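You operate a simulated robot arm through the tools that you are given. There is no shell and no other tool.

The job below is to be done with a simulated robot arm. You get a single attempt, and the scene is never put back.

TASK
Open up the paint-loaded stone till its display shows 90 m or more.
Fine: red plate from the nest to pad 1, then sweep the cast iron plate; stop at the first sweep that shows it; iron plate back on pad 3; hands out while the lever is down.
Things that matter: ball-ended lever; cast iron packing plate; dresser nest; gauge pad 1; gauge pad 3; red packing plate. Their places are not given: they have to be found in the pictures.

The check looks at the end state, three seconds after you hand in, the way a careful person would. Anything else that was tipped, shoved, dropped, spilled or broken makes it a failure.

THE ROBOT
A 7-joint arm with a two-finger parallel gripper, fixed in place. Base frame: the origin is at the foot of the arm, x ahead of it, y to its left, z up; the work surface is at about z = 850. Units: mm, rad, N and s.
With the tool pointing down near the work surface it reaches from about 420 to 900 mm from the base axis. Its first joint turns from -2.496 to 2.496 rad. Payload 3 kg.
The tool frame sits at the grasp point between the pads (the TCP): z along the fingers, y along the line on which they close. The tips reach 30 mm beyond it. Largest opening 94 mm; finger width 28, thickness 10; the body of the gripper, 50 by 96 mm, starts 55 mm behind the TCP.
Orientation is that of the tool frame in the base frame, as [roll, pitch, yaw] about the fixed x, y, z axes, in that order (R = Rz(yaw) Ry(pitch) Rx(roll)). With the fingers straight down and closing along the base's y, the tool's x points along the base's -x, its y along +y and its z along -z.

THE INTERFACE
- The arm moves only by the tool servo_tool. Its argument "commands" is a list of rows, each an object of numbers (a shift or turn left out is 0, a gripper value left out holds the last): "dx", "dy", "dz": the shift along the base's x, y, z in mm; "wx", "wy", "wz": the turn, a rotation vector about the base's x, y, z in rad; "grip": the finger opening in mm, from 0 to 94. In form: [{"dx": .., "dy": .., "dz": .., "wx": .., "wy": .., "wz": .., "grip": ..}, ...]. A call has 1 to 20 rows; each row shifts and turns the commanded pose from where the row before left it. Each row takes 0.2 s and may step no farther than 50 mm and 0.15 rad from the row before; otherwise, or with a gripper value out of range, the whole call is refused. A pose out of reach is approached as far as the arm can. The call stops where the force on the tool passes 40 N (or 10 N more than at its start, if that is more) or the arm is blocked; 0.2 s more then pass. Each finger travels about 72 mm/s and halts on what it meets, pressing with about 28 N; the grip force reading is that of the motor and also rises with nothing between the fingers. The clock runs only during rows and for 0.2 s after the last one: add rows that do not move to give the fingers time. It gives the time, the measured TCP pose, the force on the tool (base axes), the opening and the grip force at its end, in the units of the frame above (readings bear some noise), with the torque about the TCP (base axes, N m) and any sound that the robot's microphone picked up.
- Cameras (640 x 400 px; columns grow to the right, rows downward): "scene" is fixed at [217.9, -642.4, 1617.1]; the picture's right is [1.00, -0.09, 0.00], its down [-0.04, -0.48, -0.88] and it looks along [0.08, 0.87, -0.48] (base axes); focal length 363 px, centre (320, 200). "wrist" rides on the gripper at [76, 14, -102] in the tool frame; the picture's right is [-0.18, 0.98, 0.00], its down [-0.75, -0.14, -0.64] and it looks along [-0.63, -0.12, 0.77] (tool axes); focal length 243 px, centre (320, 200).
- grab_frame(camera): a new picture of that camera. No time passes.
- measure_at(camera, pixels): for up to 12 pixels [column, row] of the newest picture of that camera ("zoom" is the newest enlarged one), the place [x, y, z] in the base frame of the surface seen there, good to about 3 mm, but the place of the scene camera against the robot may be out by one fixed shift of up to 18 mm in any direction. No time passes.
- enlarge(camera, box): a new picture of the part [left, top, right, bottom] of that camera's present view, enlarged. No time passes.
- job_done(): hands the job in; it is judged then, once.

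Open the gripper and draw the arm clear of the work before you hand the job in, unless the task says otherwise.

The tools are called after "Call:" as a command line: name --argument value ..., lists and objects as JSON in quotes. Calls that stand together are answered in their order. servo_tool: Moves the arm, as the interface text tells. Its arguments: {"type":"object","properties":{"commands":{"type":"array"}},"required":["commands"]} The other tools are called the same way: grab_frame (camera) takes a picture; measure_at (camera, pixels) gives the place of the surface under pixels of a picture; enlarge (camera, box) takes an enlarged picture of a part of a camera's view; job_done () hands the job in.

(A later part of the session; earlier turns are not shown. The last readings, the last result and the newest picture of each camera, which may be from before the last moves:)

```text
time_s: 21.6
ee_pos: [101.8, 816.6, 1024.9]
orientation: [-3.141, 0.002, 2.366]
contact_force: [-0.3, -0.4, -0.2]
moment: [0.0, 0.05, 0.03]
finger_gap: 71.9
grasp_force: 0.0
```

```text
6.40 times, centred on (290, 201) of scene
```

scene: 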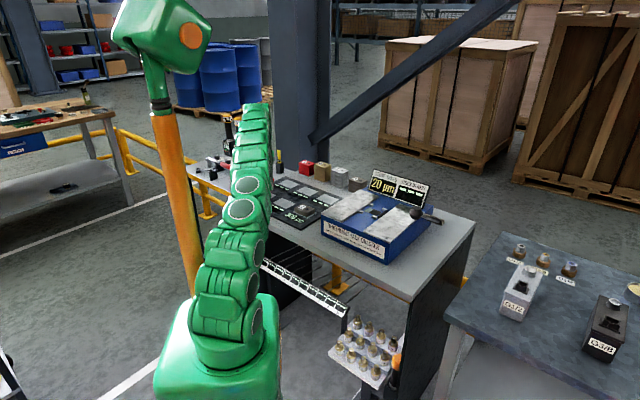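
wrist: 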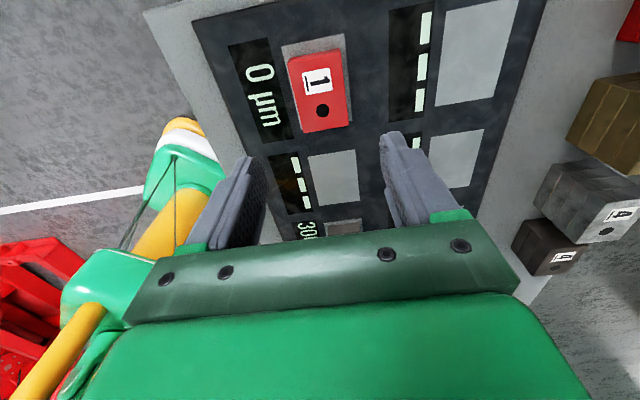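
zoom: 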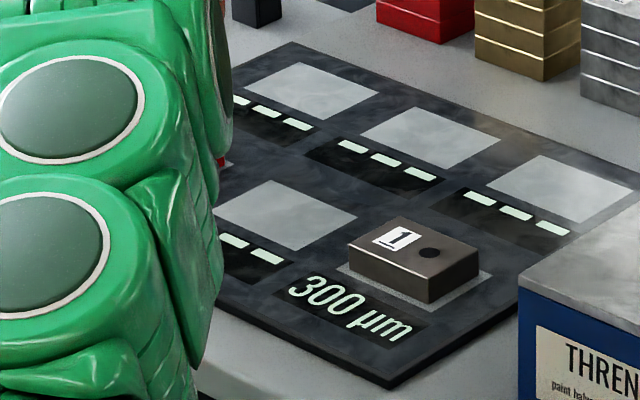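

The red plate is centred at (101, 819) on pad 1. I now move to above the iron plate on pad 3 with the fingers open at 76.

Call:
servo_tool --commands '[{"dz": 30, "grip": 76}, {"dx": 28, "dy": -27, "dz": 25}, {"dx": 28, "dy": -27, "dz": 25}, {"dx": 28, "dy": -27, "dz": 15}, {"dx": 28, "dy": -27, "dz": 5}, {"dx": 28, "dy": -27}, {"dx": 28, "dy": -27}, {"dx": 3, "dy": -2}, {}]'

Call:
grab_frame --camera "wrist"

Call:
enlarge --camera "wrist" --box '[240, 0, 400, 100]'

```text
time_s: 23.6
ee_pos: [275.5, 652.5, 1123.7]
orientation: [-3.141, 0.001, 2.365]
contact_force: [0.4, -0.1, 0.6]
moment: [-0.02, -0.01, -0.01]
finger_gap: 76.1
grasp_force: 0.0
```

```text
taken
```

wrist: 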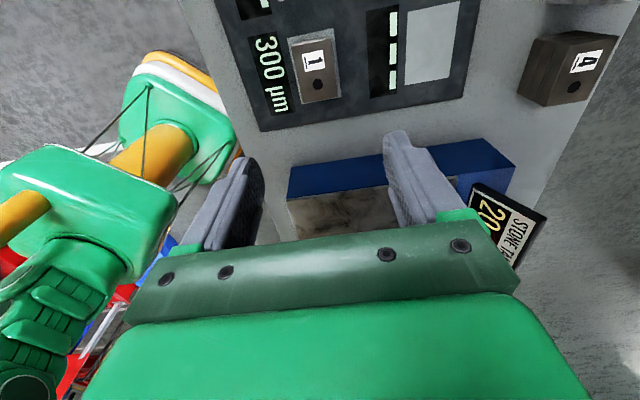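

```text
4.00 times, centred on (320, 50) of wrist
```

zoom: 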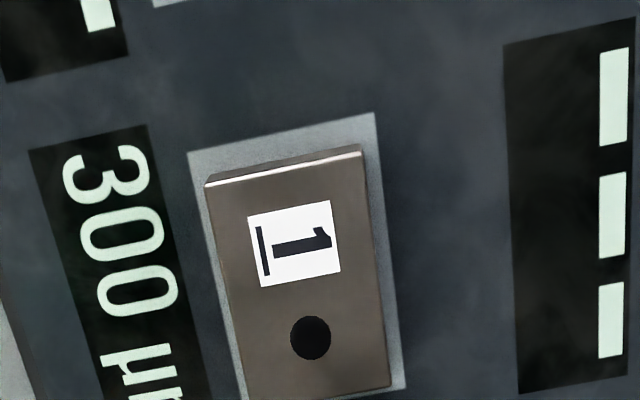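

The iron plate (label 1) is at (315,68) and its pad's display reads 300 µm. I measure its top corners and the pad corners.

Call:
measure_at --camera "wrist" --pixels '[[293, 48], [329, 41], [303, 99], [336, 95], [314, 70], [289, 40], [332, 31], [340, 95]]'

Call:
measure_at --camera "zoom" --pixels '[[210, 190], [358, 158], [225, 300], [382, 280], [192, 156], [370, 118], [402, 382], [300, 280]]'

```text
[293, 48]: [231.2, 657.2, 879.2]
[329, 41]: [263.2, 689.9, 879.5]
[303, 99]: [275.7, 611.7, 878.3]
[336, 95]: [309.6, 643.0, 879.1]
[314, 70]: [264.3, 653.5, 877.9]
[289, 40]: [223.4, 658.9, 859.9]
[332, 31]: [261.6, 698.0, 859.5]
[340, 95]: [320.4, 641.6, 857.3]
```

```text
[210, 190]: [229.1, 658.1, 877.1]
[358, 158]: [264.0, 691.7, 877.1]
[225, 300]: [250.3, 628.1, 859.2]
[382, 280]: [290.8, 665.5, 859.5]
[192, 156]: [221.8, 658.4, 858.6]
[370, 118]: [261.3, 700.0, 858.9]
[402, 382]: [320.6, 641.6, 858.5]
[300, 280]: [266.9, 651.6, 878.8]
```

The iron plate's centre is (270.2, 650.5), top z 878.5, aligned with the hand; pad 3's centre is ≈(271.5, 650). I go down to grasp height z ≈ 894.5.

Call:
servo_tool --commands '[{"dx": -5.2, "dy": -2, "dz": -40}, {"dz": -45}, {"dz": -45}, {"dz": -40}, {"dz": -30}, {"dz": -18}, {"dz": -8}, {"dz": -3}, {}]'

Call:
grab_frame --camera "wrist"

Call:
enlarge --camera "scene" --box '[240, 140, 400, 240]'

```text
time_s: 25.6
ee_pos: [269.3, 649.1, 895.2]
orientation: [3.139, 0.0, 2.365]
contact_force: [0.5, 0.8, 1.2]
moment: [-0.02, 0.0, -0.01]
finger_gap: 75.8
grasp_force: 0.0
```

```text
taken
```

wrist: 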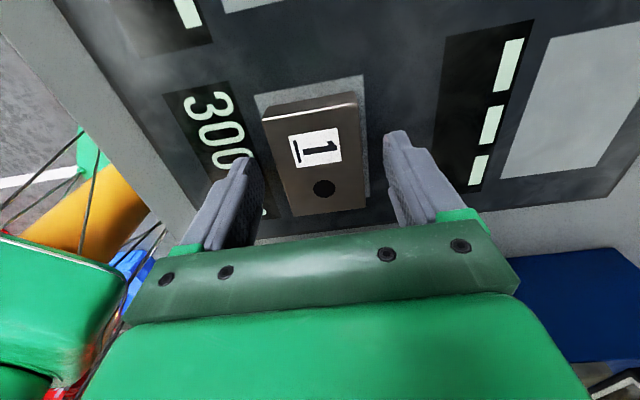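

```text
4.00 times, centred on (320, 190) of scene
```

zoom: 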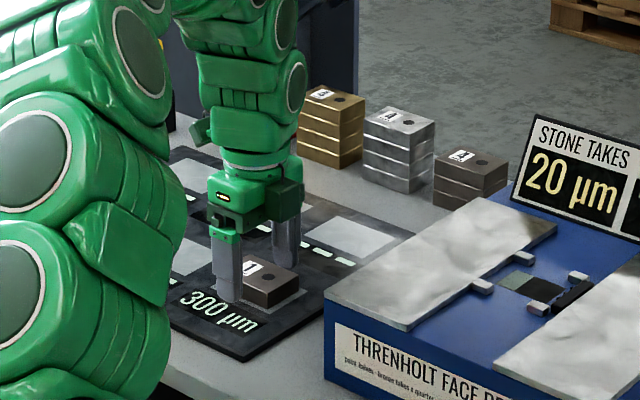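

The fingers straddle the iron plate centrally. I close and lift.

Call:
servo_tool --commands '[{"grip": 36}, {}, {}, {}]'

Call:
servo_tool --commands '[{"dz": 4}, {"dz": 8}, {"dz": 15}, {"dz": 30}, {"dz": 40}, {"dz": 45}, {"dz": 45}, {"dz": 45}, {}]'

Call:
grab_frame --camera "wrist"

```text
time_s: 26.6
ee_pos: [269.3, 650.0, 896.5]
orientation: [-3.141, -0.001, 2.363]
contact_force: [0.6, 0.2, -0.4]
moment: [0.06, -0.01, -0.06]
finger_gap: 49.3
grasp_force: 28.8
```

```text
time_s: 28.6
ee_pos: [269.9, 650.7, 1126.3]
orientation: [-3.139, 0.0, 2.365]
contact_force: [1.0, -0.1, -4.8]
moment: [0.0, 0.03, 0.02]
finger_gap: 49.6
grasp_force: 28.5
```

```text
taken
```

wrist: 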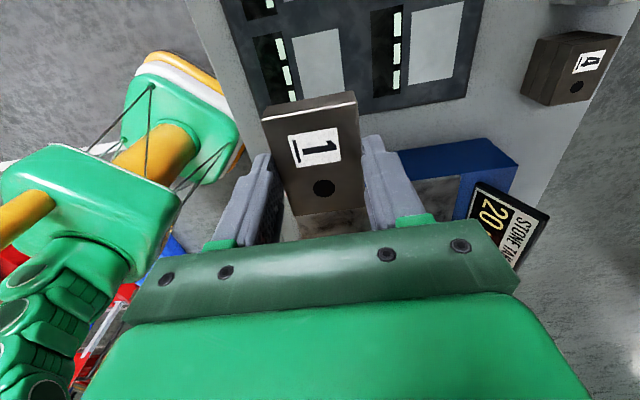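

The iron plate is held at (315,150) and pad 3 is empty. I carry it to above the nest.

Call:
servo_tool --commands '[{"dx": 20, "dy": -12}, {"dx": 31, "dy": -19.5}, {"dx": 31, "dy": -19.5}, {"dx": 31, "dy": -19.5}, {"dx": 31, "dy": -19.5}, {"dx": 31, "dy": -19.5}, {"dx": 31, "dy": -19.5}, {"dx": 25, "dy": -16}, {"dx": 16.1, "dy": -10.7}, {}]'

Call:
grab_frame --camera "wrist"

Call:
enlarge --camera "wrist" --box '[180, 20, 460, 180]'

```text
time_s: 30.8
ee_pos: [516.5, 494.6, 1125.6]
orientation: [3.141, 0.001, 2.365]
contact_force: [-0.5, 0.5, -4.5]
moment: [-0.01, -0.05, 0.02]
finger_gap: 49.9
grasp_force: 27.5
```

```text
taken
```

wrist: 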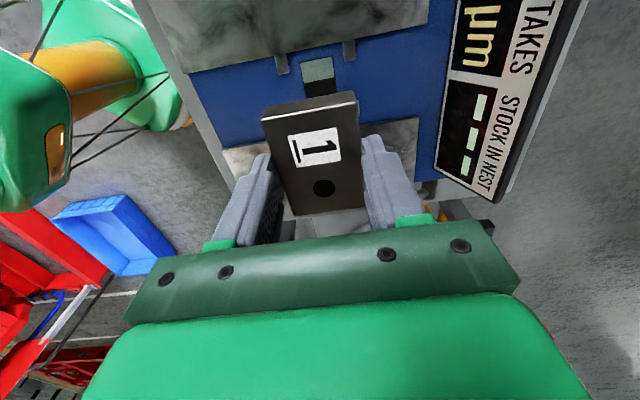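

```text
2.29 times, centred on (320, 100) of wrist
```

zoom: 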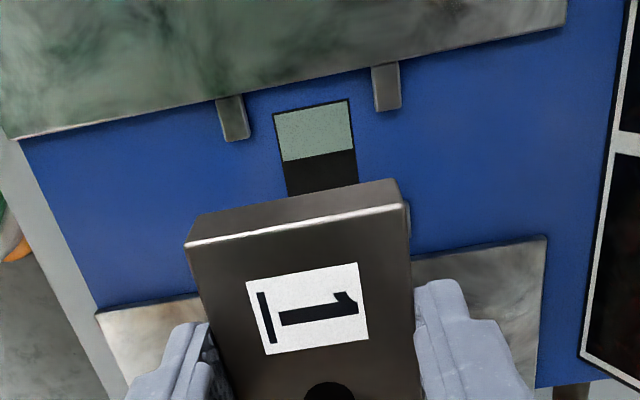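

The hand is over the nest in the same pose as when the red plate was lifted. I lower to ≈ 983 and check.

Call:
servo_tool --commands '[{"dz": -30}, {"dz": -35}, {"dz": -30}, {"dz": -22}, {"dz": -14}, {"dz": -9}, {}]'

Call:
enlarge --camera "scene" --box '[330, 170, 420, 230]'

Call:
enlarge --camera "wrist" --box '[200, 60, 440, 220]'

```text
time_s: 32.4
ee_pos: [516.9, 493.3, 987.8]
orientation: [-3.141, -0.001, 2.366]
contact_force: [-0.5, -0.3, -4.9]
moment: [-0.01, 0.02, 0.0]
finger_gap: 49.4
grasp_force: 27.7
```

```text
6.67 times, centred on (375, 200) of scene
```

zoom: 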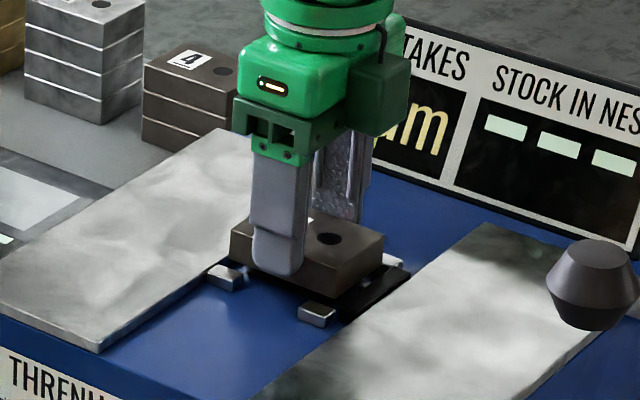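

```text
2.50 times, centred on (320, 140) of wrist
```

zoom: 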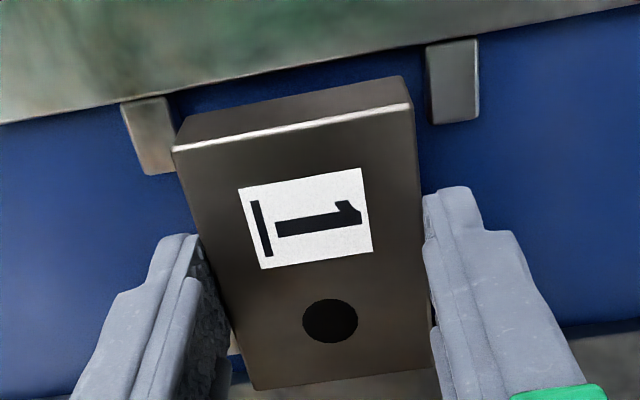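

The plate hovers between the studs with similar gaps on both sides. I lower in small steps until contact.

Call:
servo_tool --commands '[{"dz": -3}, {"dz": -2}, {"dz": -1.5}, {}]'

Call:
servo_tool --commands '[{"dz": -1}, {}]'

Call:
servo_tool --commands '[{"dz": -0.8}, {}]'

```text
time_s: 33.4
ee_pos: [517.1, 494.2, 980.4]
orientation: [-3.141, 0.001, 2.365]
contact_force: [-0.9, 0.0, -4.9]
moment: [-0.01, -0.02, 0.01]
finger_gap: 49.7
grasp_force: 28.0
```

```text
time_s: 34.0
ee_pos: [515.2, 495.8, 980.3]
orientation: [-3.14, 0.0, 2.365]
contact_force: [0.2, -1.2, -5.8]
moment: [0.02, 0.0, 0.01]
finger_gap: 49.8
grasp_force: 28.1
```

```text
time_s: 34.6
ee_pos: [515.6, 494.6, 978.5]
orientation: [3.141, 0.0, 2.363]
contact_force: [0.5, -0.6, -5.3]
moment: [-0.01, 0.03, -0.02]
finger_gap: 49.6
grasp_force: 27.5
```

No contact yet (force still about -5 N). I continue in 0.8 mm steps.

Call:
servo_tool --commands '[{"dz": -0.8}, {}]'

Call:
servo_tool --commands '[{"dz": -0.7}, {}]'

```text
time_s: 35.2
ee_pos: [515.5, 495.6, 978.4]
orientation: [3.141, 0.002, 2.364]
contact_force: [-0.1, 0.1, -5.2]
moment: [-0.01, 0.04, 0.0]
finger_gap: 49.5
grasp_force: 28.6
```

```text
time_s: 35.8
ee_pos: [515.8, 494.0, 977.0]
orientation: [3.141, 0.0, 2.365]
contact_force: [-0.9, -1.3, -2.3]
moment: [0.0, -0.05, -0.03]
finger_gap: 49.7
grasp_force: 27.9
```

The weight starts to come off (-2.3 N), so it is touching. I lower 0.5 mm more, then open the fingers and check the display.

Call:
servo_tool --commands '[{"dz": -0.5}, {}, {"grip": 54}, {"grip": 62}, {"grip": 76}, {}]'

Call:
servo_tool --commands '[{"dz": 5}, {"dz": 15}, {"dz": 30}, {"dz": 40}, {"dz": 40}, {"dz": 40}, {}]'

Call:
grab_frame --camera "wrist"

Call:
enlarge --camera "scene" --box '[310, 160, 450, 250]'

```text
time_s: 37.2
ee_pos: [515.4, 494.3, 976.3]
orientation: [-3.14, -0.001, 2.365]
contact_force: [-0.8, 0.2, -0.1]
moment: [-0.01, 0.0, 0.0]
finger_gap: 75.9
grasp_force: 0.1
```

```text
time_s: 38.8
ee_pos: [515.5, 494.0, 1146.9]
orientation: [-3.14, 0.0, 2.365]
contact_force: [-0.1, 0.8, 0.2]
moment: [0.01, -0.01, -0.04]
finger_gap: 76.0
grasp_force: 0.0
```

```text
taken
```

wrist: 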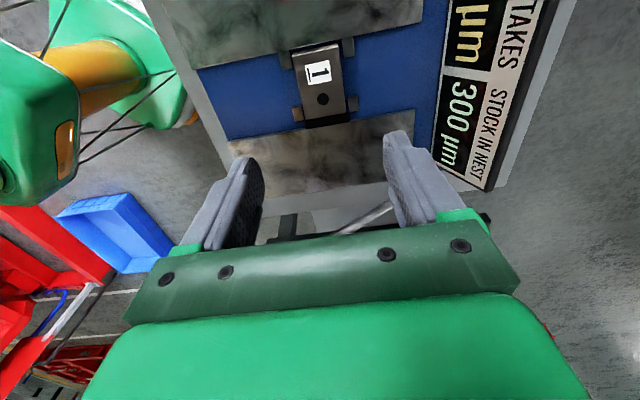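

```text
4.44 times, centred on (380, 205) of scene
```

zoom: 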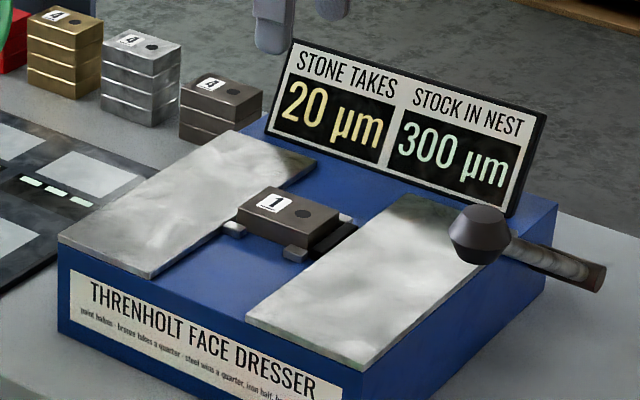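

The iron plate is in the nest: the displays read "stone takes 20", "stock in nest 300 µm". Now I raise, move toward the lever ball at ≈(602,307,1047) and turn the hand by +90° so the fingers can close on the ball from both sides.

Call:
servo_tool --commands '[{"dz": 30, "grip": 94}, {"dx": 8, "dy": -17, "dz": 25, "wz": 0.143}, {"dx": 8, "dy": -17, "wz": 0.143}, {"dx": 8, "dy": -17, "wz": 0.143}, {"dx": 8, "dy": -17, "wz": 0.143}, {"dx": 8, "dy": -17, "wz": 0.143}, {"dx": 8, "dy": -17, "wz": 0.143}, {"dx": 8, "dy": -17, "wz": 0.143}, {"dx": 8, "dy": -17, "wz": 0.143}, {"dx": 8, "dy": -17, "wz": 0.143}, {"dx": 8, "dy": -17, "wz": 0.143}, {"dx": 6, "dy": -17, "wz": 0.143}, {}]'

Call:
grab_frame --camera "wrist"

Call:
grab_frame --camera "scene"

```text
time_s: 41.6
ee_pos: [602.5, 307.2, 1201.9]
orientation: [-3.141, -0.001, -2.345]
contact_force: [-0.2, 0.0, -0.1]
moment: [0.0, 0.0, -0.03]
finger_gap: 94.2
grasp_force: 0.0
```

```text
taken
```

wrist: 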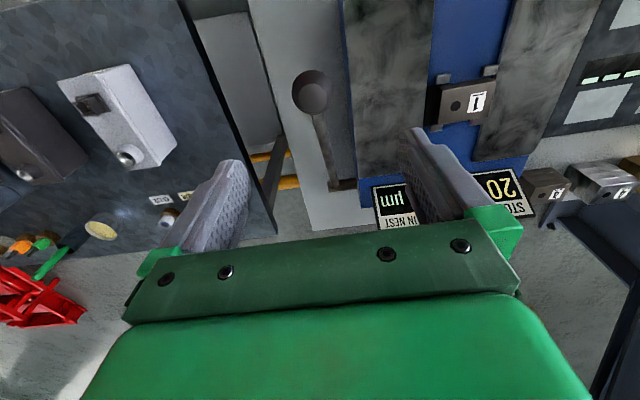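

```text
taken
```

scene: 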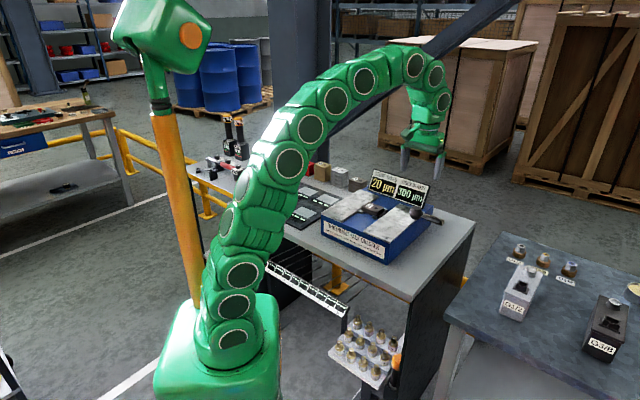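

The lever ball shows at (312,93) with the rod to the hub at (343,185). I enlarge and measure it.

Call:
enlarge --camera "wrist" --box '[250, 50, 400, 200]'

Call:
measure_at --camera "wrist" --pixels '[[312, 93], [296, 95], [328, 93], [313, 75], [313, 108], [318, 120], [322, 135], [328, 155], [334, 175], [345, 185], [351, 150], [300, 150]]'

```text
2.67 times, centred on (325, 125) of wrist
```

zoom: 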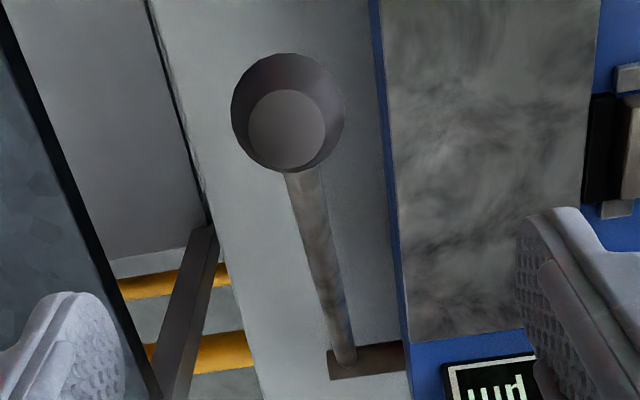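

```text
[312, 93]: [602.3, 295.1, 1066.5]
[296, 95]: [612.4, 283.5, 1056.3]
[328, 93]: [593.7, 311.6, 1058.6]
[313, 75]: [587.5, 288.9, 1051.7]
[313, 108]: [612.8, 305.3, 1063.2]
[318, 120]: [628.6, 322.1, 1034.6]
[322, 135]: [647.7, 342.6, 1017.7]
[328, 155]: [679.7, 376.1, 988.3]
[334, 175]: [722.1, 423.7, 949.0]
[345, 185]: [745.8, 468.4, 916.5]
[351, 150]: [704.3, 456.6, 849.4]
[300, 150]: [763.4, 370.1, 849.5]
```

The ball's centre works out to ≈(604,298,1047), about 42 mm across; the pivot is near (756,461,915), lever length ≈259, tilted ≈31° up. I narrow the fingers to 70 mm and lower them around the ball to TCP z ≈ 1055.

Call:
servo_tool --commands '[{"dx": 1.5, "dy": -9, "dz": -20, "grip": 70}, {"dz": -35}, {"dz": -30}, {"dz": -25}, {"dz": -15}, {}]'

Call:
grab_frame --camera "wrist"

Call:
enlarge --camera "scene" --box '[350, 140, 470, 240]'

```text
time_s: 43.0
ee_pos: [604.6, 299.8, 1076.4]
orientation: [-3.141, 0.0, -2.346]
contact_force: [0.2, 0.5, -0.5]
moment: [-0.01, -0.05, 0.0]
finger_gap: 70.2
grasp_force: 0.1
```

```text
taken
```

wrist: 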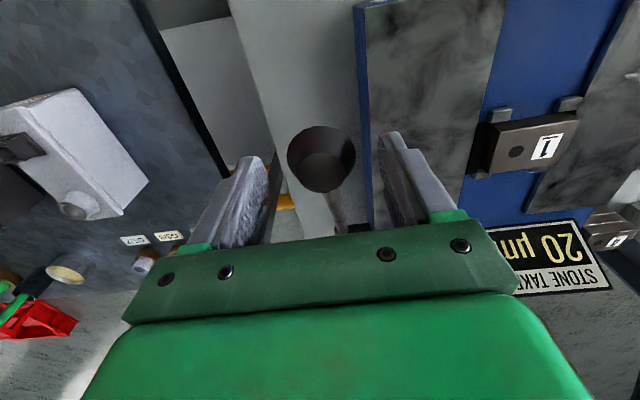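

```text
4.00 times, centred on (410, 190) of scene
```

zoom: 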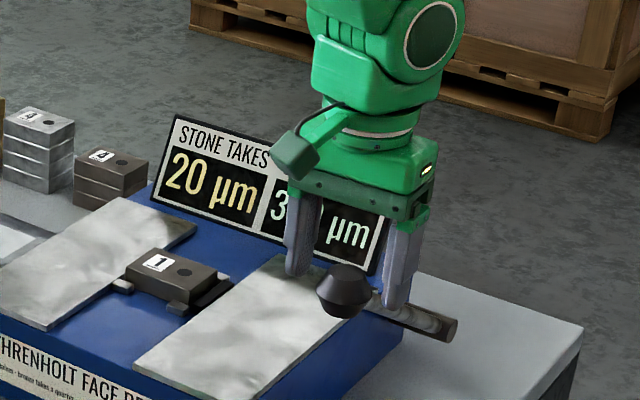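

The ball sits at (321,158), exactly where a point 29 mm below the TCP should appear, so it is centred. I lower 21 mm more and close the fingers on it.

Call:
servo_tool --commands '[{"dz": -12}, {"dz": -9}, {}]'

Call:
grab_frame --camera "wrist"

```text
time_s: 43.8
ee_pos: [604.6, 299.4, 1056.6]
orientation: [3.14, -0.003, -2.346]
contact_force: [-0.2, 0.7, -0.1]
moment: [0.01, 0.01, 0.01]
finger_gap: 70.1
grasp_force: 0.1
```

```text
taken
```

wrist: 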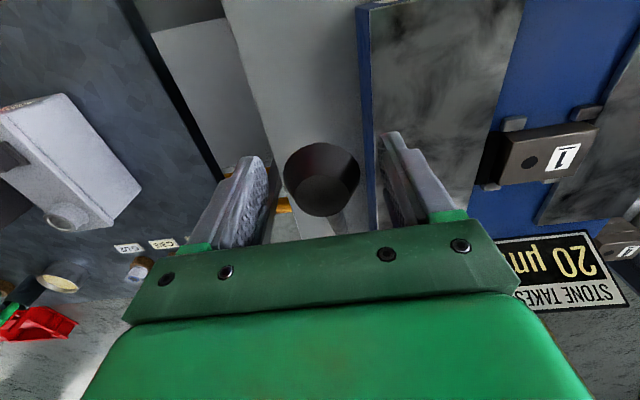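

The fingers are on both sides of the ball (321,178). I close on it.

Call:
servo_tool --commands '[{"grip": 50}, {"grip": 34}, {}, {}]'

Call:
grab_frame --camera "wrist"

```text
time_s: 44.8
ee_pos: [604.0, 300.2, 1055.9]
orientation: [-3.141, 0.001, -2.344]
contact_force: [-9.9, 7.5, -1.0]
moment: [0.09, 0.13, 0.05]
finger_gap: 43.0
grasp_force: 44.3
```

```text
taken
```

wrist: 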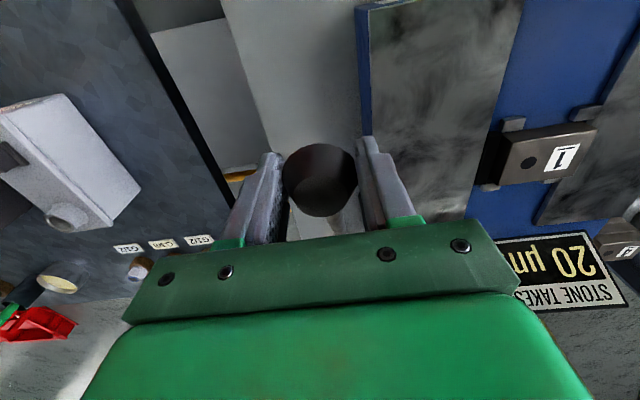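

The ball is held at 43 mm with a side force of about 12 N pushing the hand toward -u, so I shift about 1 mm that way to relieve it before pulling.

Call:
servo_tool --commands '[{"dx": -0.8, "dy": 0.8}, {}]'

```text
time_s: 45.4
ee_pos: [602.9, 299.6, 1056.1]
orientation: [-3.14, -0.001, -2.345]
contact_force: [1.7, 1.1, -5.6]
moment: [-0.1, -0.05, 0.03]
finger_gap: 43.2
grasp_force: 45.0
```

The side force is gone. I pull the ball along the first part of its arc (about 2.6° down) to feel the resistance.

Call:
servo_tool --commands '[{"dx": -2, "dy": -2, "dz": -5}, {"dx": -2, "dy": -2.1, "dz": -5.2}, {}]'

```text
time_s: 46.2
ee_pos: [598.3, 295.3, 1045.0]
orientation: [-3.14, -0.001, -2.346]
contact_force: [17.6, -8.0, 4.7]
moment: [0.63, -1.04, -0.04]
finger_gap: 43.1
grasp_force: 44.9
```

The lever pushes the hand toward +u (about 18 N), so I correct about 1.3 mm that way and see.

Call:
servo_tool --commands '[{"dx": 0.9, "dy": -0.9}, {}]'

```text
time_s: 46.8
ee_pos: [598.9, 295.5, 1045.6]
orientation: [-3.141, -0.002, -2.346]
contact_force: [4.1, 0.2, 3.0]
moment: [0.3, -0.27, -0.02]
finger_gap: 43.2
grasp_force: 44.5
```

Forces are now small. I continue down the arc by about 6° in small rows, using a slightly rotated direction.

Call:
servo_tool --commands '[{"dx": -2.1, "dy": -2.3, "dz": -6.1}, {"dx": -2, "dy": -2.2, "dz": -6.2}, {"dx": -1.9, "dy": -2.1, "dz": -6.2}, {"dx": -1.7, "dy": -1.9, "dz": -6.2}, {}]'

Call:
enlarge --camera "scene" --box '[330, 150, 470, 250]'

```text
time_s: 48.0
ee_pos: [589.9, 287.6, 1020.8]
orientation: [-3.141, -0.002, -2.346]
contact_force: [-22.3, 22.0, 5.3]
moment: [0.63, 0.04, -0.02]
finger_gap: 43.4
grasp_force: 44.8
```

```text
4.00 times, centred on (400, 200) of scene
```

zoom: 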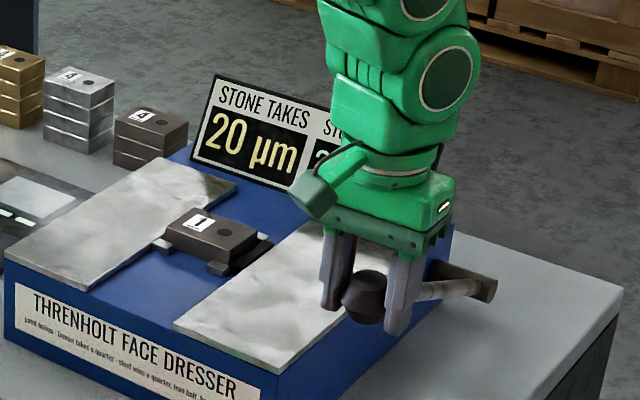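

The side force is now toward -u (about 31 N) while the vertical resistance is only about 5 N. I relieve it with a 2.5 mm shift toward -u.

Call:
servo_tool --commands '[{"dx": -1.0, "dy": 0.9}, {"dx": -0.7, "dy": 0.7}, {}]'

```text
time_s: 48.8
ee_pos: [591.4, 286.9, 1020.8]
orientation: [-3.14, 0.0, -2.345]
contact_force: [10.2, 8.1, -6.6]
moment: [-0.75, 0.62, -0.1]
finger_gap: 43.2
grasp_force: 44.5
```

The remaining force lies along the lever (the hand is about 1 mm too far out), so I refit the arc (now ≈20° up) and continue down 36 mm.

Call:
servo_tool --commands '[{"dx": -1.2, "dy": -1.2, "dz": -7.3}, {"dx": -1.7, "dy": -1.7, "dz": -7.3}, {"dx": -1.5, "dy": -1.6, "dz": -7.3}, {"dx": -1.35, "dy": -1.4, "dz": -7.3}, {"dx": -1.2, "dy": -1.2, "dz": -7.3}, {}]'

Call:
enlarge --camera "scene" --box '[330, 150, 470, 250]'

```text
time_s: 50.2
ee_pos: [582.6, 279.8, 983.2]
orientation: [-3.138, 0.001, -2.344]
contact_force: [18.2, -28.9, 9.3]
moment: [0.24, -0.84, 0.01]
finger_gap: 43.1
grasp_force: 44.9
```

```text
4.00 times, centred on (400, 200) of scene
```

zoom: 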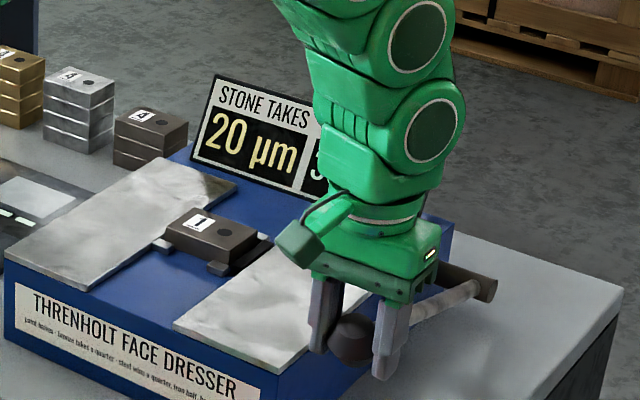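

Side force is 33 N toward +u, so I relieve by about 2 mm that way.

Call:
servo_tool --commands '[{"dx": 0.8, "dy": -0.8}, {"dx": 0.7, "dy": -0.7}, {}]'

```text
time_s: 51.0
ee_pos: [583.1, 280.1, 984.1]
orientation: [3.138, -0.001, -2.346]
contact_force: [-5.6, -6.7, 7.0]
moment: [-0.01, 0.07, 0.06]
finger_gap: 43.1
grasp_force: 44.6
```

Forces are low again and the display still reads 20. I continue down another 36 mm (to about 4° above horizontal).

Call:
servo_tool --commands '[{"dx": -1.5, "dy": -1.6, "dz": -7.2}, {"dx": -0.9, "dy": -0.95, "dz": -7.2}, {"dx": -0.75, "dy": -0.75, "dz": -7.2}, {"dx": -0.6, "dy": -0.6, "dz": -7.2}, {"dx": -0.4, "dy": -0.45, "dz": -7.2}, {}]'

Call:
enlarge --camera "scene" --box '[330, 150, 470, 250]'

Call:
grab_frame --camera "wrist"

```text
time_s: 52.4
ee_pos: [578.8, 275.2, 948.7]
orientation: [3.141, -0.001, -2.347]
contact_force: [-34.1, 13.9, 7.6]
moment: [0.24, 0.2, -0.08]
finger_gap: 43.3
grasp_force: 44.7
```

```text
4.00 times, centred on (400, 200) of scene
```

zoom: 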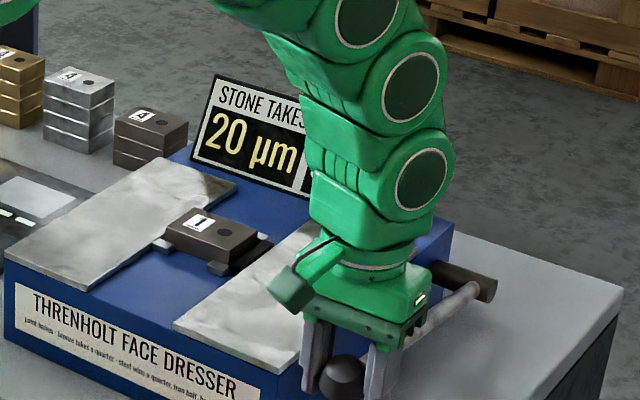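

```text
taken
```

wrist: 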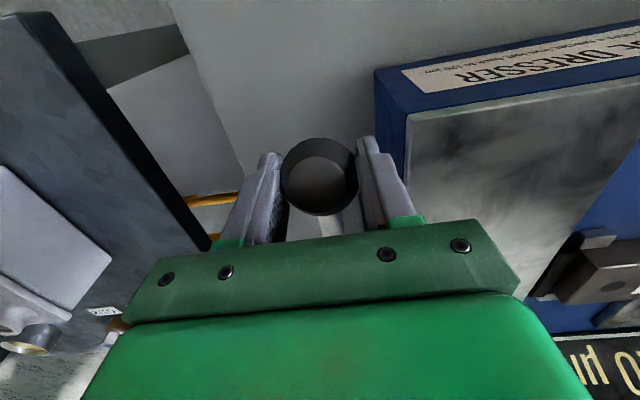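

Still 20 µm; the side force is 34 N toward -u plus about 14 N outward. I relieve both by a small shift.

Call:
servo_tool --commands '[{"dx": -1.2, "dy": 0.4}, {"dx": -0.9, "dy": 0.4}, {}]'

```text
time_s: 53.2
ee_pos: [580.2, 276.0, 948.7]
orientation: [-3.14, 0.003, -2.346]
contact_force: [5.9, 4.4, 1.0]
moment: [-0.6, 0.37, 0.01]
finger_gap: 43.3
grasp_force: 44.9
```

Forces are small again at z 948.7. I continue straight down 24 mm, watching for a stop.

Call:
servo_tool --commands '[{"dx": 0.0, "dy": 0.0, "dz": -6}, {"dx": -0.2, "dy": -0.2, "dz": -6}, {"dx": -0.1, "dy": -0.1, "dz": -6}, {"dz": -6}, {}]'

Call:
enlarge --camera "scene" --box '[330, 150, 470, 250]'

```text
time_s: 54.4
ee_pos: [577.5, 274.0, 923.0]
orientation: [-3.139, -0.002, -2.344]
contact_force: [11.7, -28.5, 9.7]
moment: [0.32, -0.54, 0.11]
finger_gap: 43.4
grasp_force: 44.9
```

```text
4.00 times, centred on (400, 200) of scene
```

zoom: 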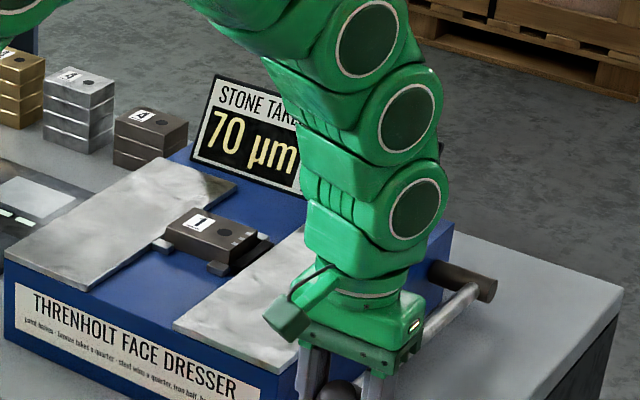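

The display now shows 70 µm: the first sweep is done at z ≈ 923. I relieve the 28 N side force, then raise the lever back along its arc.

Call:
servo_tool --commands '[{"dx": 0.7, "dy": -0.7}, {"dx": 0.6, "dy": -0.6}, {}]'

```text
time_s: 55.2
ee_pos: [577.8, 275.0, 924.9]
orientation: [3.139, -0.003, -2.345]
contact_force: [-13.5, -13.1, 7.7]
moment: [0.15, 0.08, 0.04]
finger_gap: 43.4
grasp_force: 44.5
```

I now raise the lever along the same arc, with a small -u pre-correction, in a first segment of 24 mm.

Call:
servo_tool --commands '[{"dx": -0.5, "dy": 0.1, "dz": 8}, {"dx": -0.4, "dy": 0.0, "dz": 8}, {"dx": -0.3, "dy": 0.0, "dz": 8}, {}]'

Call:
enlarge --camera "scene" --box '[330, 150, 470, 250]'

```text
time_s: 56.3
ee_pos: [579.2, 275.6, 951.2]
orientation: [3.142, 0.007, -2.346]
contact_force: [1.1, 1.8, 0.8]
moment: [-0.47, 0.77, 0.05]
finger_gap: 43.4
grasp_force: 44.8
stopped in row 4: the force on the tool passed its limit at 41 N (the readings are from after the stop); the commanded pose is now the measured one
```

```text
4.00 times, centred on (400, 200) of scene
```

zoom: 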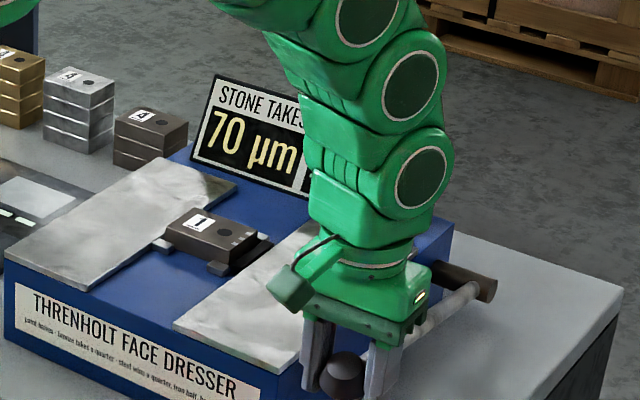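

The stop reset the pose with forces near zero at z 951. I continue upward.

Call:
servo_tool --commands '[{"dx": 0.4, "dy": 0.4, "dz": 7}, {"dx": 0.55, "dy": 0.55, "dz": 7}, {"dx": 0.7, "dy": 0.7, "dz": 7}, {"dx": 0.85, "dy": 0.85, "dz": 7}, {"dx": 0.95, "dy": 0.95, "dz": 7}, {}]'

```text
time_s: 57.7
ee_pos: [583.3, 278.7, 985.7]
orientation: [-3.139, 0.007, -2.346]
contact_force: [14.2, 20.7, -4.7]
moment: [-0.19, 0.14, 0.04]
finger_gap: 43.4
grasp_force: 45.4
```

The lever pulls the hand inward along its axis (about 25 N), so I add 1.6 mm inward and go on up.

Call:
servo_tool --commands '[{"dx": 1.1, "dy": 1.2, "dz": 0}, {"dx": 1.15, "dy": 1.15, "dz": 7.3}, {"dx": 1.3, "dy": 1.3, "dz": 7.3}, {"dx": 1.5, "dy": 1.5, "dz": 7.3}, {"dx": 1.7, "dy": 1.7, "dz": 7.3}, {"dx": 1.9, "dy": 1.9, "dz": 7.3}, {}]'

```text
time_s: 59.3
ee_pos: [590.7, 286.8, 1021.1]
orientation: [-3.14, 0.005, -2.346]
contact_force: [14.5, 7.6, -9.2]
moment: [-0.76, 0.8, 0.0]
finger_gap: 43.3
grasp_force: 45.4
```

Small inward pull again (16 N). I continue upward with a slightly stronger inward motion to z ≈ 1049.

Call:
servo_tool --commands '[{"dx": 0.8, "dy": 0.8}, {"dx": 1.9, "dy": 1.9, "dz": 7}, {"dx": 2.1, "dy": 2.15, "dz": 7}, {"dx": 2.3, "dy": 2.3, "dz": 7}, {"dx": 2.5, "dy": 2.5, "dz": 7}, {}]'

Call:
enlarge --camera "scene" --box '[330, 150, 470, 250]'

```text
time_s: 60.7
ee_pos: [601.9, 298.1, 1048.2]
orientation: [-3.139, 0.003, -2.348]
contact_force: [21.0, 8.5, -14.6]
moment: [-0.71, 0.61, 0.05]
finger_gap: 42.9
grasp_force: 44.9
```

```text
4.00 times, centred on (400, 200) of scene
```

zoom: 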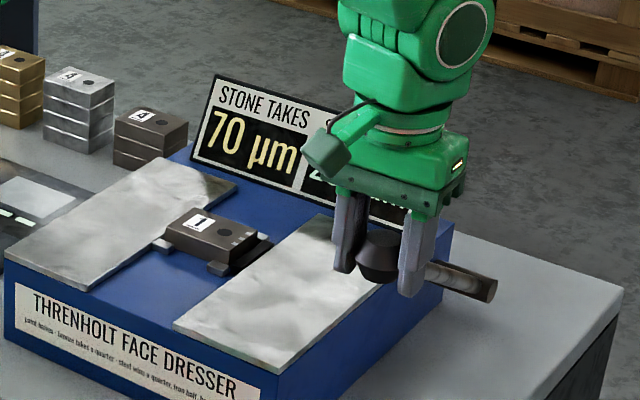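

The pull is along the lever axis (hand about 2 mm too far out), so I shift inward and go up the last few millimetres.

Call:
servo_tool --commands '[{"dx": 1.2, "dy": 1.2}, {"dx": 1.3, "dy": 1.3, "dz": 3}, {"dx": 1.1, "dy": 1.1, "dz": 3}, {}]'

Call:
grab_frame --camera "wrist"

```text
time_s: 61.6
ee_pos: [604.0, 298.8, 1053.1]
orientation: [3.14, -0.001, -2.346]
contact_force: [-4.4, -3.0, -4.3]
moment: [0.28, -0.33, 0.07]
finger_gap: 43.3
grasp_force: 44.8
stopped in row 4: the force on the tool passed its limit at 41 N (the readings are from after the stop); the commanded pose is now the measured one
```

```text
taken
```

wrist: 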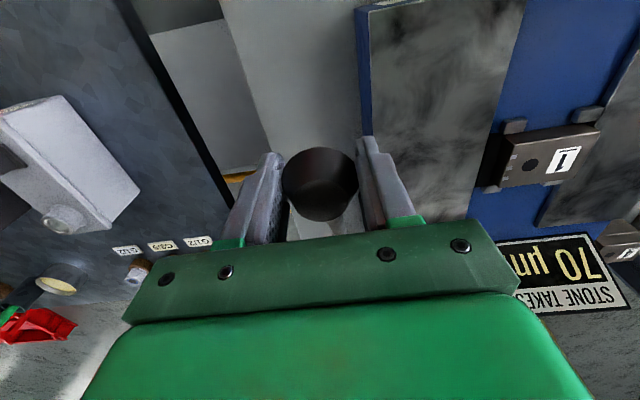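

The lever is back at its upper stop (z ≈ 1053) and the display holds 70 µm. Below 90, so a second sweep is needed; I pull down along the arc again, first segment.

Call:
servo_tool --commands '[{"dx": -2.6, "dy": -2.65, "dz": -7}, {"dx": -2.4, "dy": -2.4, "dz": -7}, {"dx": -2.2, "dy": -2.25, "dz": -7}, {"dx": -2.05, "dy": -2.05, "dz": -7}, {"dx": -1.85, "dy": -1.9, "dz": -7}, {}]'

```text
time_s: 63.0
ee_pos: [591.5, 288.8, 1017.5]
orientation: [3.141, -0.003, -2.346]
contact_force: [-6.5, -11.0, 9.9]
moment: [0.23, -0.25, -0.1]
finger_gap: 43.1
grasp_force: 45.0
```

Forces are modest (12 N outward). I continue down the next 37 mm.

Call:
servo_tool --commands '[{"dx": -2.25, "dy": -2.3, "dz": -7.4}, {"dx": -1.9, "dy": -1.95, "dz": -7.4}, {"dx": -1.5, "dy": -1.5, "dz": -7.4}, {"dx": -1.3, "dy": -1.3, "dz": -7.4}, {"dx": -1.1, "dy": -1.15, "dz": -7.4}, {}]'

```text
time_s: 64.4
ee_pos: [584.9, 280.3, 981.4]
orientation: [3.14, -0.001, -2.346]
contact_force: [-3.9, -8.2, 8.1]
moment: [0.11, -0.17, -0.06]
finger_gap: 43.8
grasp_force: 45.1
```

Forces remain low. I continue down another 38 mm.

Call:
servo_tool --commands '[{"dx": -1.45, "dy": -1.5, "dz": -7.6}, {"dx": -0.9, "dy": -0.9, "dz": -7.6}, {"dx": -0.65, "dy": -0.7, "dz": -7.6}, {"dx": -0.5, "dy": -0.5, "dz": -7.6}, {"dx": -0.3, "dy": -0.3, "dz": -7.6}, {}]'

Call:
enlarge --camera "scene" --box '[330, 150, 470, 250]'

```text
time_s: 65.8
ee_pos: [579.2, 275.1, 942.5]
orientation: [-3.141, -0.002, -2.346]
contact_force: [-17.5, -14.1, 7.7]
moment: [-0.21, 0.2, 0.04]
finger_gap: 44.0
grasp_force: 44.9
```

```text
4.00 times, centred on (400, 200) of scene
```

zoom: 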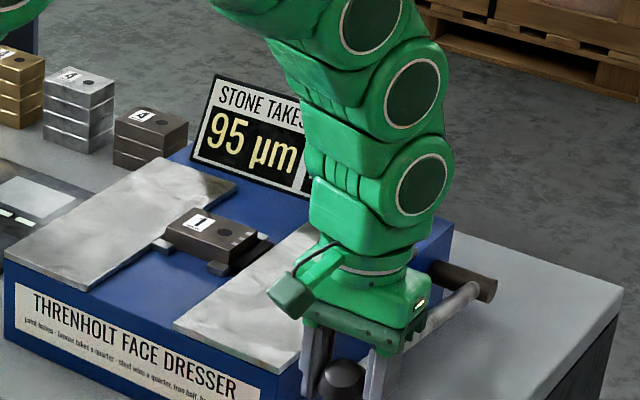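

The display shows 95 µm, so the sweeping stops here. I bring the lever back up along its arc to its upper stop.

Call:
servo_tool --commands '[{"dx": -0.5, "dy": -0.5}, {"dx": 0.1, "dy": 0.1, "dz": 8}, {"dx": 0.4, "dy": 0.4, "dz": 8}, {"dx": 0.6, "dy": 0.6, "dz": 8}, {"dx": 0.85, "dy": 0.85, "dz": 8}, {}]'

```text
time_s: 67.2
ee_pos: [582.9, 278.4, 975.7]
orientation: [-3.141, 0.0, -2.346]
contact_force: [23.6, 23.2, -3.8]
moment: [0.09, -0.04, 0.02]
finger_gap: 43.3
grasp_force: 44.8
```

The lever pulls the hand inward by about 33 N; I shift 2 mm inward and continue up.

Call:
servo_tool --commands '[{"dx": 0.8, "dy": 0.8}, {"dx": 0.7, "dy": 0.7}, {"dx": 1.1, "dy": 1.1, "dz": 7.4}, {"dx": 1.25, "dy": 1.25, "dz": 7.4}, {"dx": 1.4, "dy": 1.4, "dz": 7.4}, {"dx": 1.6, "dy": 1.6, "dz": 7.4}, {"dx": 1.75, "dy": 1.75, "dz": 7.4}, {}]'

```text
time_s: 69.0
ee_pos: [591.0, 287.2, 1011.8]
orientation: [-3.141, -0.002, -2.345]
contact_force: [9.9, 17.0, -9.5]
moment: [-0.66, 0.73, 0.0]
finger_gap: 43.2
grasp_force: 45.0
```

I add 1.3 mm inward and take the next segment up to z ≈ 1047.

Call:
servo_tool --commands '[{"dx": 0.9, "dy": 0.95}, {"dx": 1.85, "dy": 1.85, "dz": 7.1}, {"dx": 2.0, "dy": 2.05, "dz": 7.1}, {"dx": 2.1, "dy": 2.15, "dz": 7.1}, {"dx": 2.3, "dy": 2.3, "dz": 7.1}, {"dx": 2.4, "dy": 2.4, "dz": 7.1}, {}]'

Call:
enlarge --camera "scene" --box '[330, 150, 470, 250]'

```text
time_s: 70.6
ee_pos: [602.2, 298.7, 1046.5]
orientation: [-3.141, -0.002, -2.345]
contact_force: [6.0, 16.0, -12.0]
moment: [-0.67, 0.78, 0.02]
finger_gap: 43.2
grasp_force: 45.2
```

```text
4.00 times, centred on (400, 200) of scene
```

zoom: 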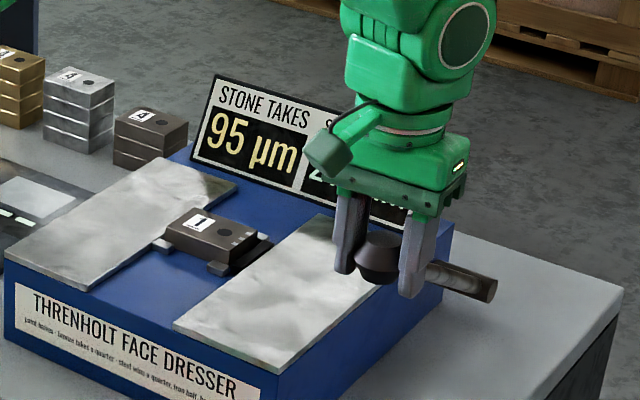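

95 µm holds and the lever is nearly up. I move the last 7 mm up to the stop.

Call:
servo_tool --commands '[{"dx": 0.8, "dy": 0.8}, {"dx": 1.2, "dy": 1.2, "dz": 3.3}, {"dx": 1.2, "dy": 1.2, "dz": 3.3}, {}]'

```text
time_s: 71.7
ee_pos: [604.0, 300.8, 1052.1]
orientation: [3.14, -0.008, -2.345]
contact_force: [-3.1, -3.3, -4.9]
moment: [0.21, -0.17, 0.04]
finger_gap: 43.1
grasp_force: 44.9
stopped in row 4: the force on the tool passed its limit at 41 N (the readings are from after the stop); the commanded pose is now the measured one
```

The upper stop is reached (limit tripped, force now near zero). I open the fingers slowly and check that the lever stays up.

Call:
servo_tool --commands '[{"grip": 46}, {"grip": 50}, {"grip": 58}, {"grip": 70}, {}]'

Call:
grab_frame --camera "wrist"

Call:
enlarge --camera "scene" --box '[330, 150, 470, 250]'

```text
time_s: 72.9
ee_pos: [604.1, 301.0, 1052.3]
orientation: [3.14, -0.006, -2.346]
contact_force: [-0.3, -0.4, -0.2]
moment: [0.0, -0.01, -0.01]
finger_gap: 69.8
grasp_force: 0.1
```

```text
taken
```

wrist: 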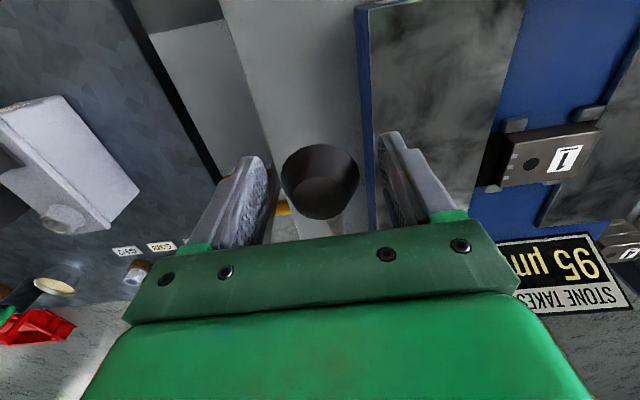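

```text
4.00 times, centred on (400, 200) of scene
```

zoom: 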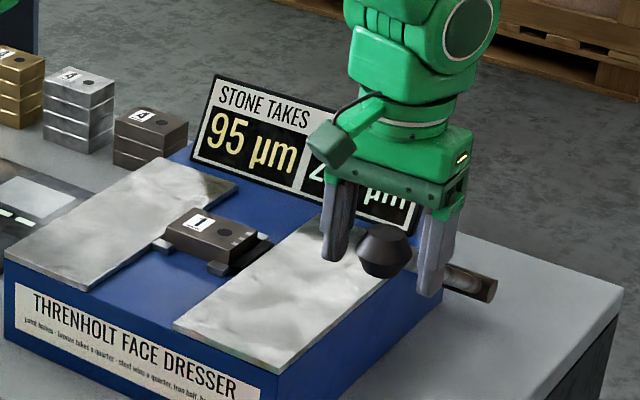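

The lever stays up and the fingers are free. I raise straight up, then turn back by -90° while moving to above the nest.

Call:
servo_tool --commands '[{"dz": 15}, {"dz": 30}, {"dz": 40}, {"dz": 40}, {"dz": 25}, {}]'

Call:
servo_tool --commands '[{"dx": -8, "dy": 17.5, "wz": -0.143}, {"dx": -8, "dy": 17.5, "wz": -0.143}, {"dx": -8, "dy": 17.5, "wz": -0.143}, {"dx": -8, "dy": 17.5, "wz": -0.143}, {"dx": -8, "dy": 17.5, "wz": -0.143}, {"dx": -8, "dy": 17.5, "wz": -0.143}, {"dx": -8, "dy": 17.5, "wz": -0.143}, {"dx": -8, "dy": 17.5, "wz": -0.143}, {"dx": -8, "dy": 17.5, "wz": -0.143}, {"dx": -8, "dy": 17.5, "wz": -0.143}, {"dx": -8, "dy": 18.5, "wz": -0.143}, {}]'

Call:
grab_frame --camera "wrist"

Call:
grab_frame --camera "scene"

Call:
enlarge --camera "scene" --box '[310, 160, 450, 250]'

```text
time_s: 74.3
ee_pos: [604.0, 301.0, 1201.8]
orientation: [3.141, -0.007, -2.346]
contact_force: [0.2, -0.5, 0.3]
moment: [0.04, 0.02, -0.01]
finger_gap: 70.0
grasp_force: 0.0
```

```text
time_s: 76.9
ee_pos: [515.4, 494.2, 1202.5]
orientation: [3.138, -0.007, 2.363]
contact_force: [-0.4, -1.2, -0.5]
moment: [0.01, -0.03, 0.02]
finger_gap: 70.1
grasp_force: 0.0
```

```text
taken
```

wrist: 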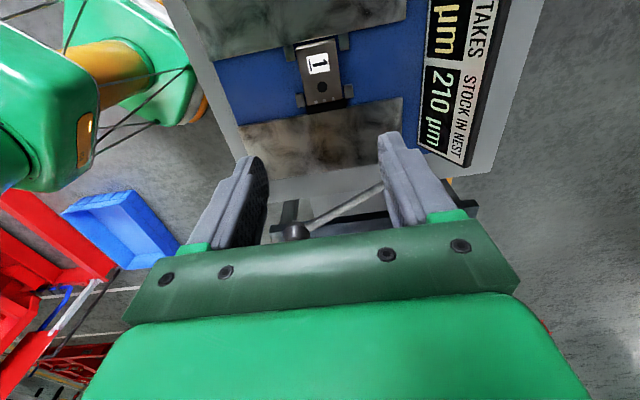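

```text
taken
```

scene: 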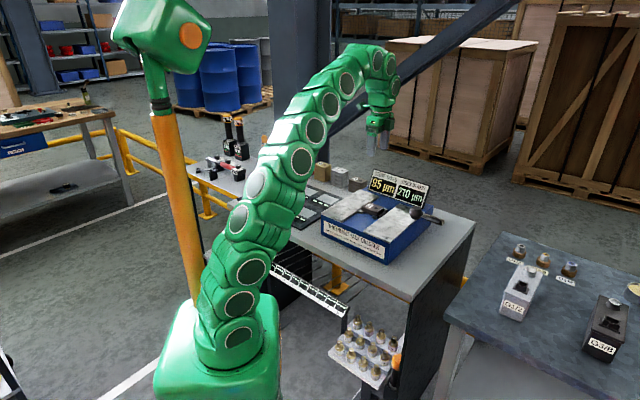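

```text
4.44 times, centred on (380, 205) of scene
```

zoom: 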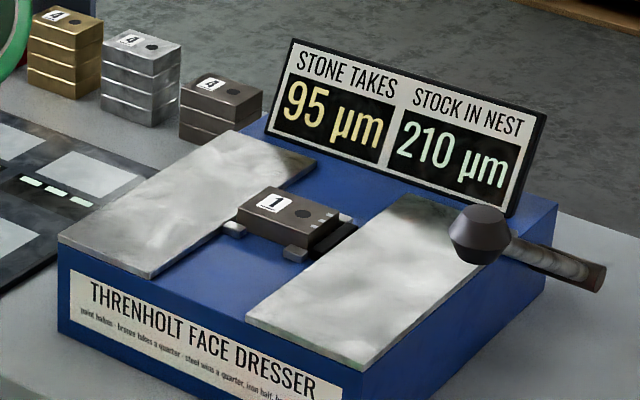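

The displays read 95 µm and 210 µm stock, with the lever up. The hand has a tiny tilt from the force stops; I correct it and measure the iron plate in the nest at (320,72).

Call:
servo_tool --commands '[{"wx": -0.0075, "wy": -0.0025, "grip": 76}, {}]'

Call:
enlarge --camera "wrist" --box '[250, 10, 410, 110]'

```text
time_s: 77.5
ee_pos: [515.9, 494.9, 1202.8]
orientation: [-3.141, 0.0, 2.364]
contact_force: [-0.5, -1.1, 1.1]
moment: [0.0, 0.01, 0.0]
finger_gap: 75.9
grasp_force: 0.0
```

```text
4.00 times, centred on (330, 60) of wrist
```

zoom: 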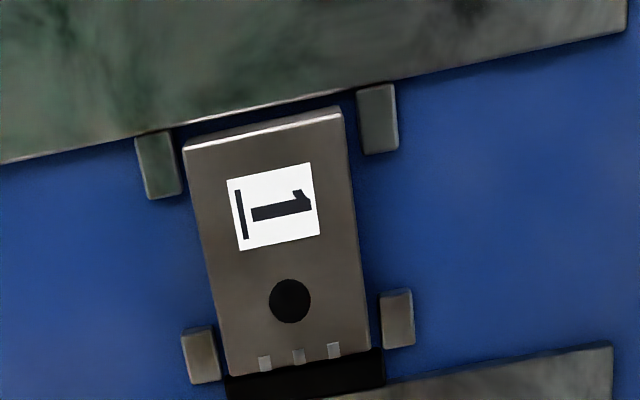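

The plate sits squarely between the studs, corners at (183,150), (342,112), (229,376), (371,350). I measure just inside them.

Call:
measure_at --camera "zoom" --pixels '[[189, 156], [338, 118], [234, 371], [366, 346], [205, 260], [353, 230], [268, 136], [299, 340]]'

```text
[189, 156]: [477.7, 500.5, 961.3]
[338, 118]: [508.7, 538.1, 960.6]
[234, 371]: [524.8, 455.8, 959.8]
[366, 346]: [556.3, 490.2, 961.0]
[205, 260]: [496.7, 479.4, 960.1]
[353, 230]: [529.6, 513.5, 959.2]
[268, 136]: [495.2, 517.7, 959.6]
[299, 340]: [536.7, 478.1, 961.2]
```

The iron plate centres on (516.9, 496.2), matching the hand within 2 mm. I descend to grasp height z ≈ 976.5.

Call:
servo_tool --commands '[{"dx": 0.3, "dy": 0.4, "dz": -40}, {"dz": -45}, {"dz": -45}, {"dz": -40}, {"dz": -28}, {"dz": -16}, {"dz": -8}, {"dz": -4}, {}]'

Call:
grab_frame --camera "wrist"

```text
time_s: 79.5
ee_pos: [516.5, 494.0, 976.3]
orientation: [-3.139, 0.0, 2.365]
contact_force: [-0.4, 0.5, -0.1]
moment: [-0.02, 0.0, -0.02]
finger_gap: 75.8
grasp_force: 0.1
```

```text
taken
```

wrist: 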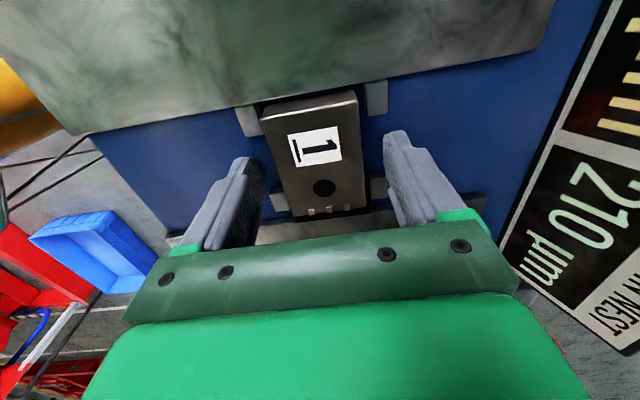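

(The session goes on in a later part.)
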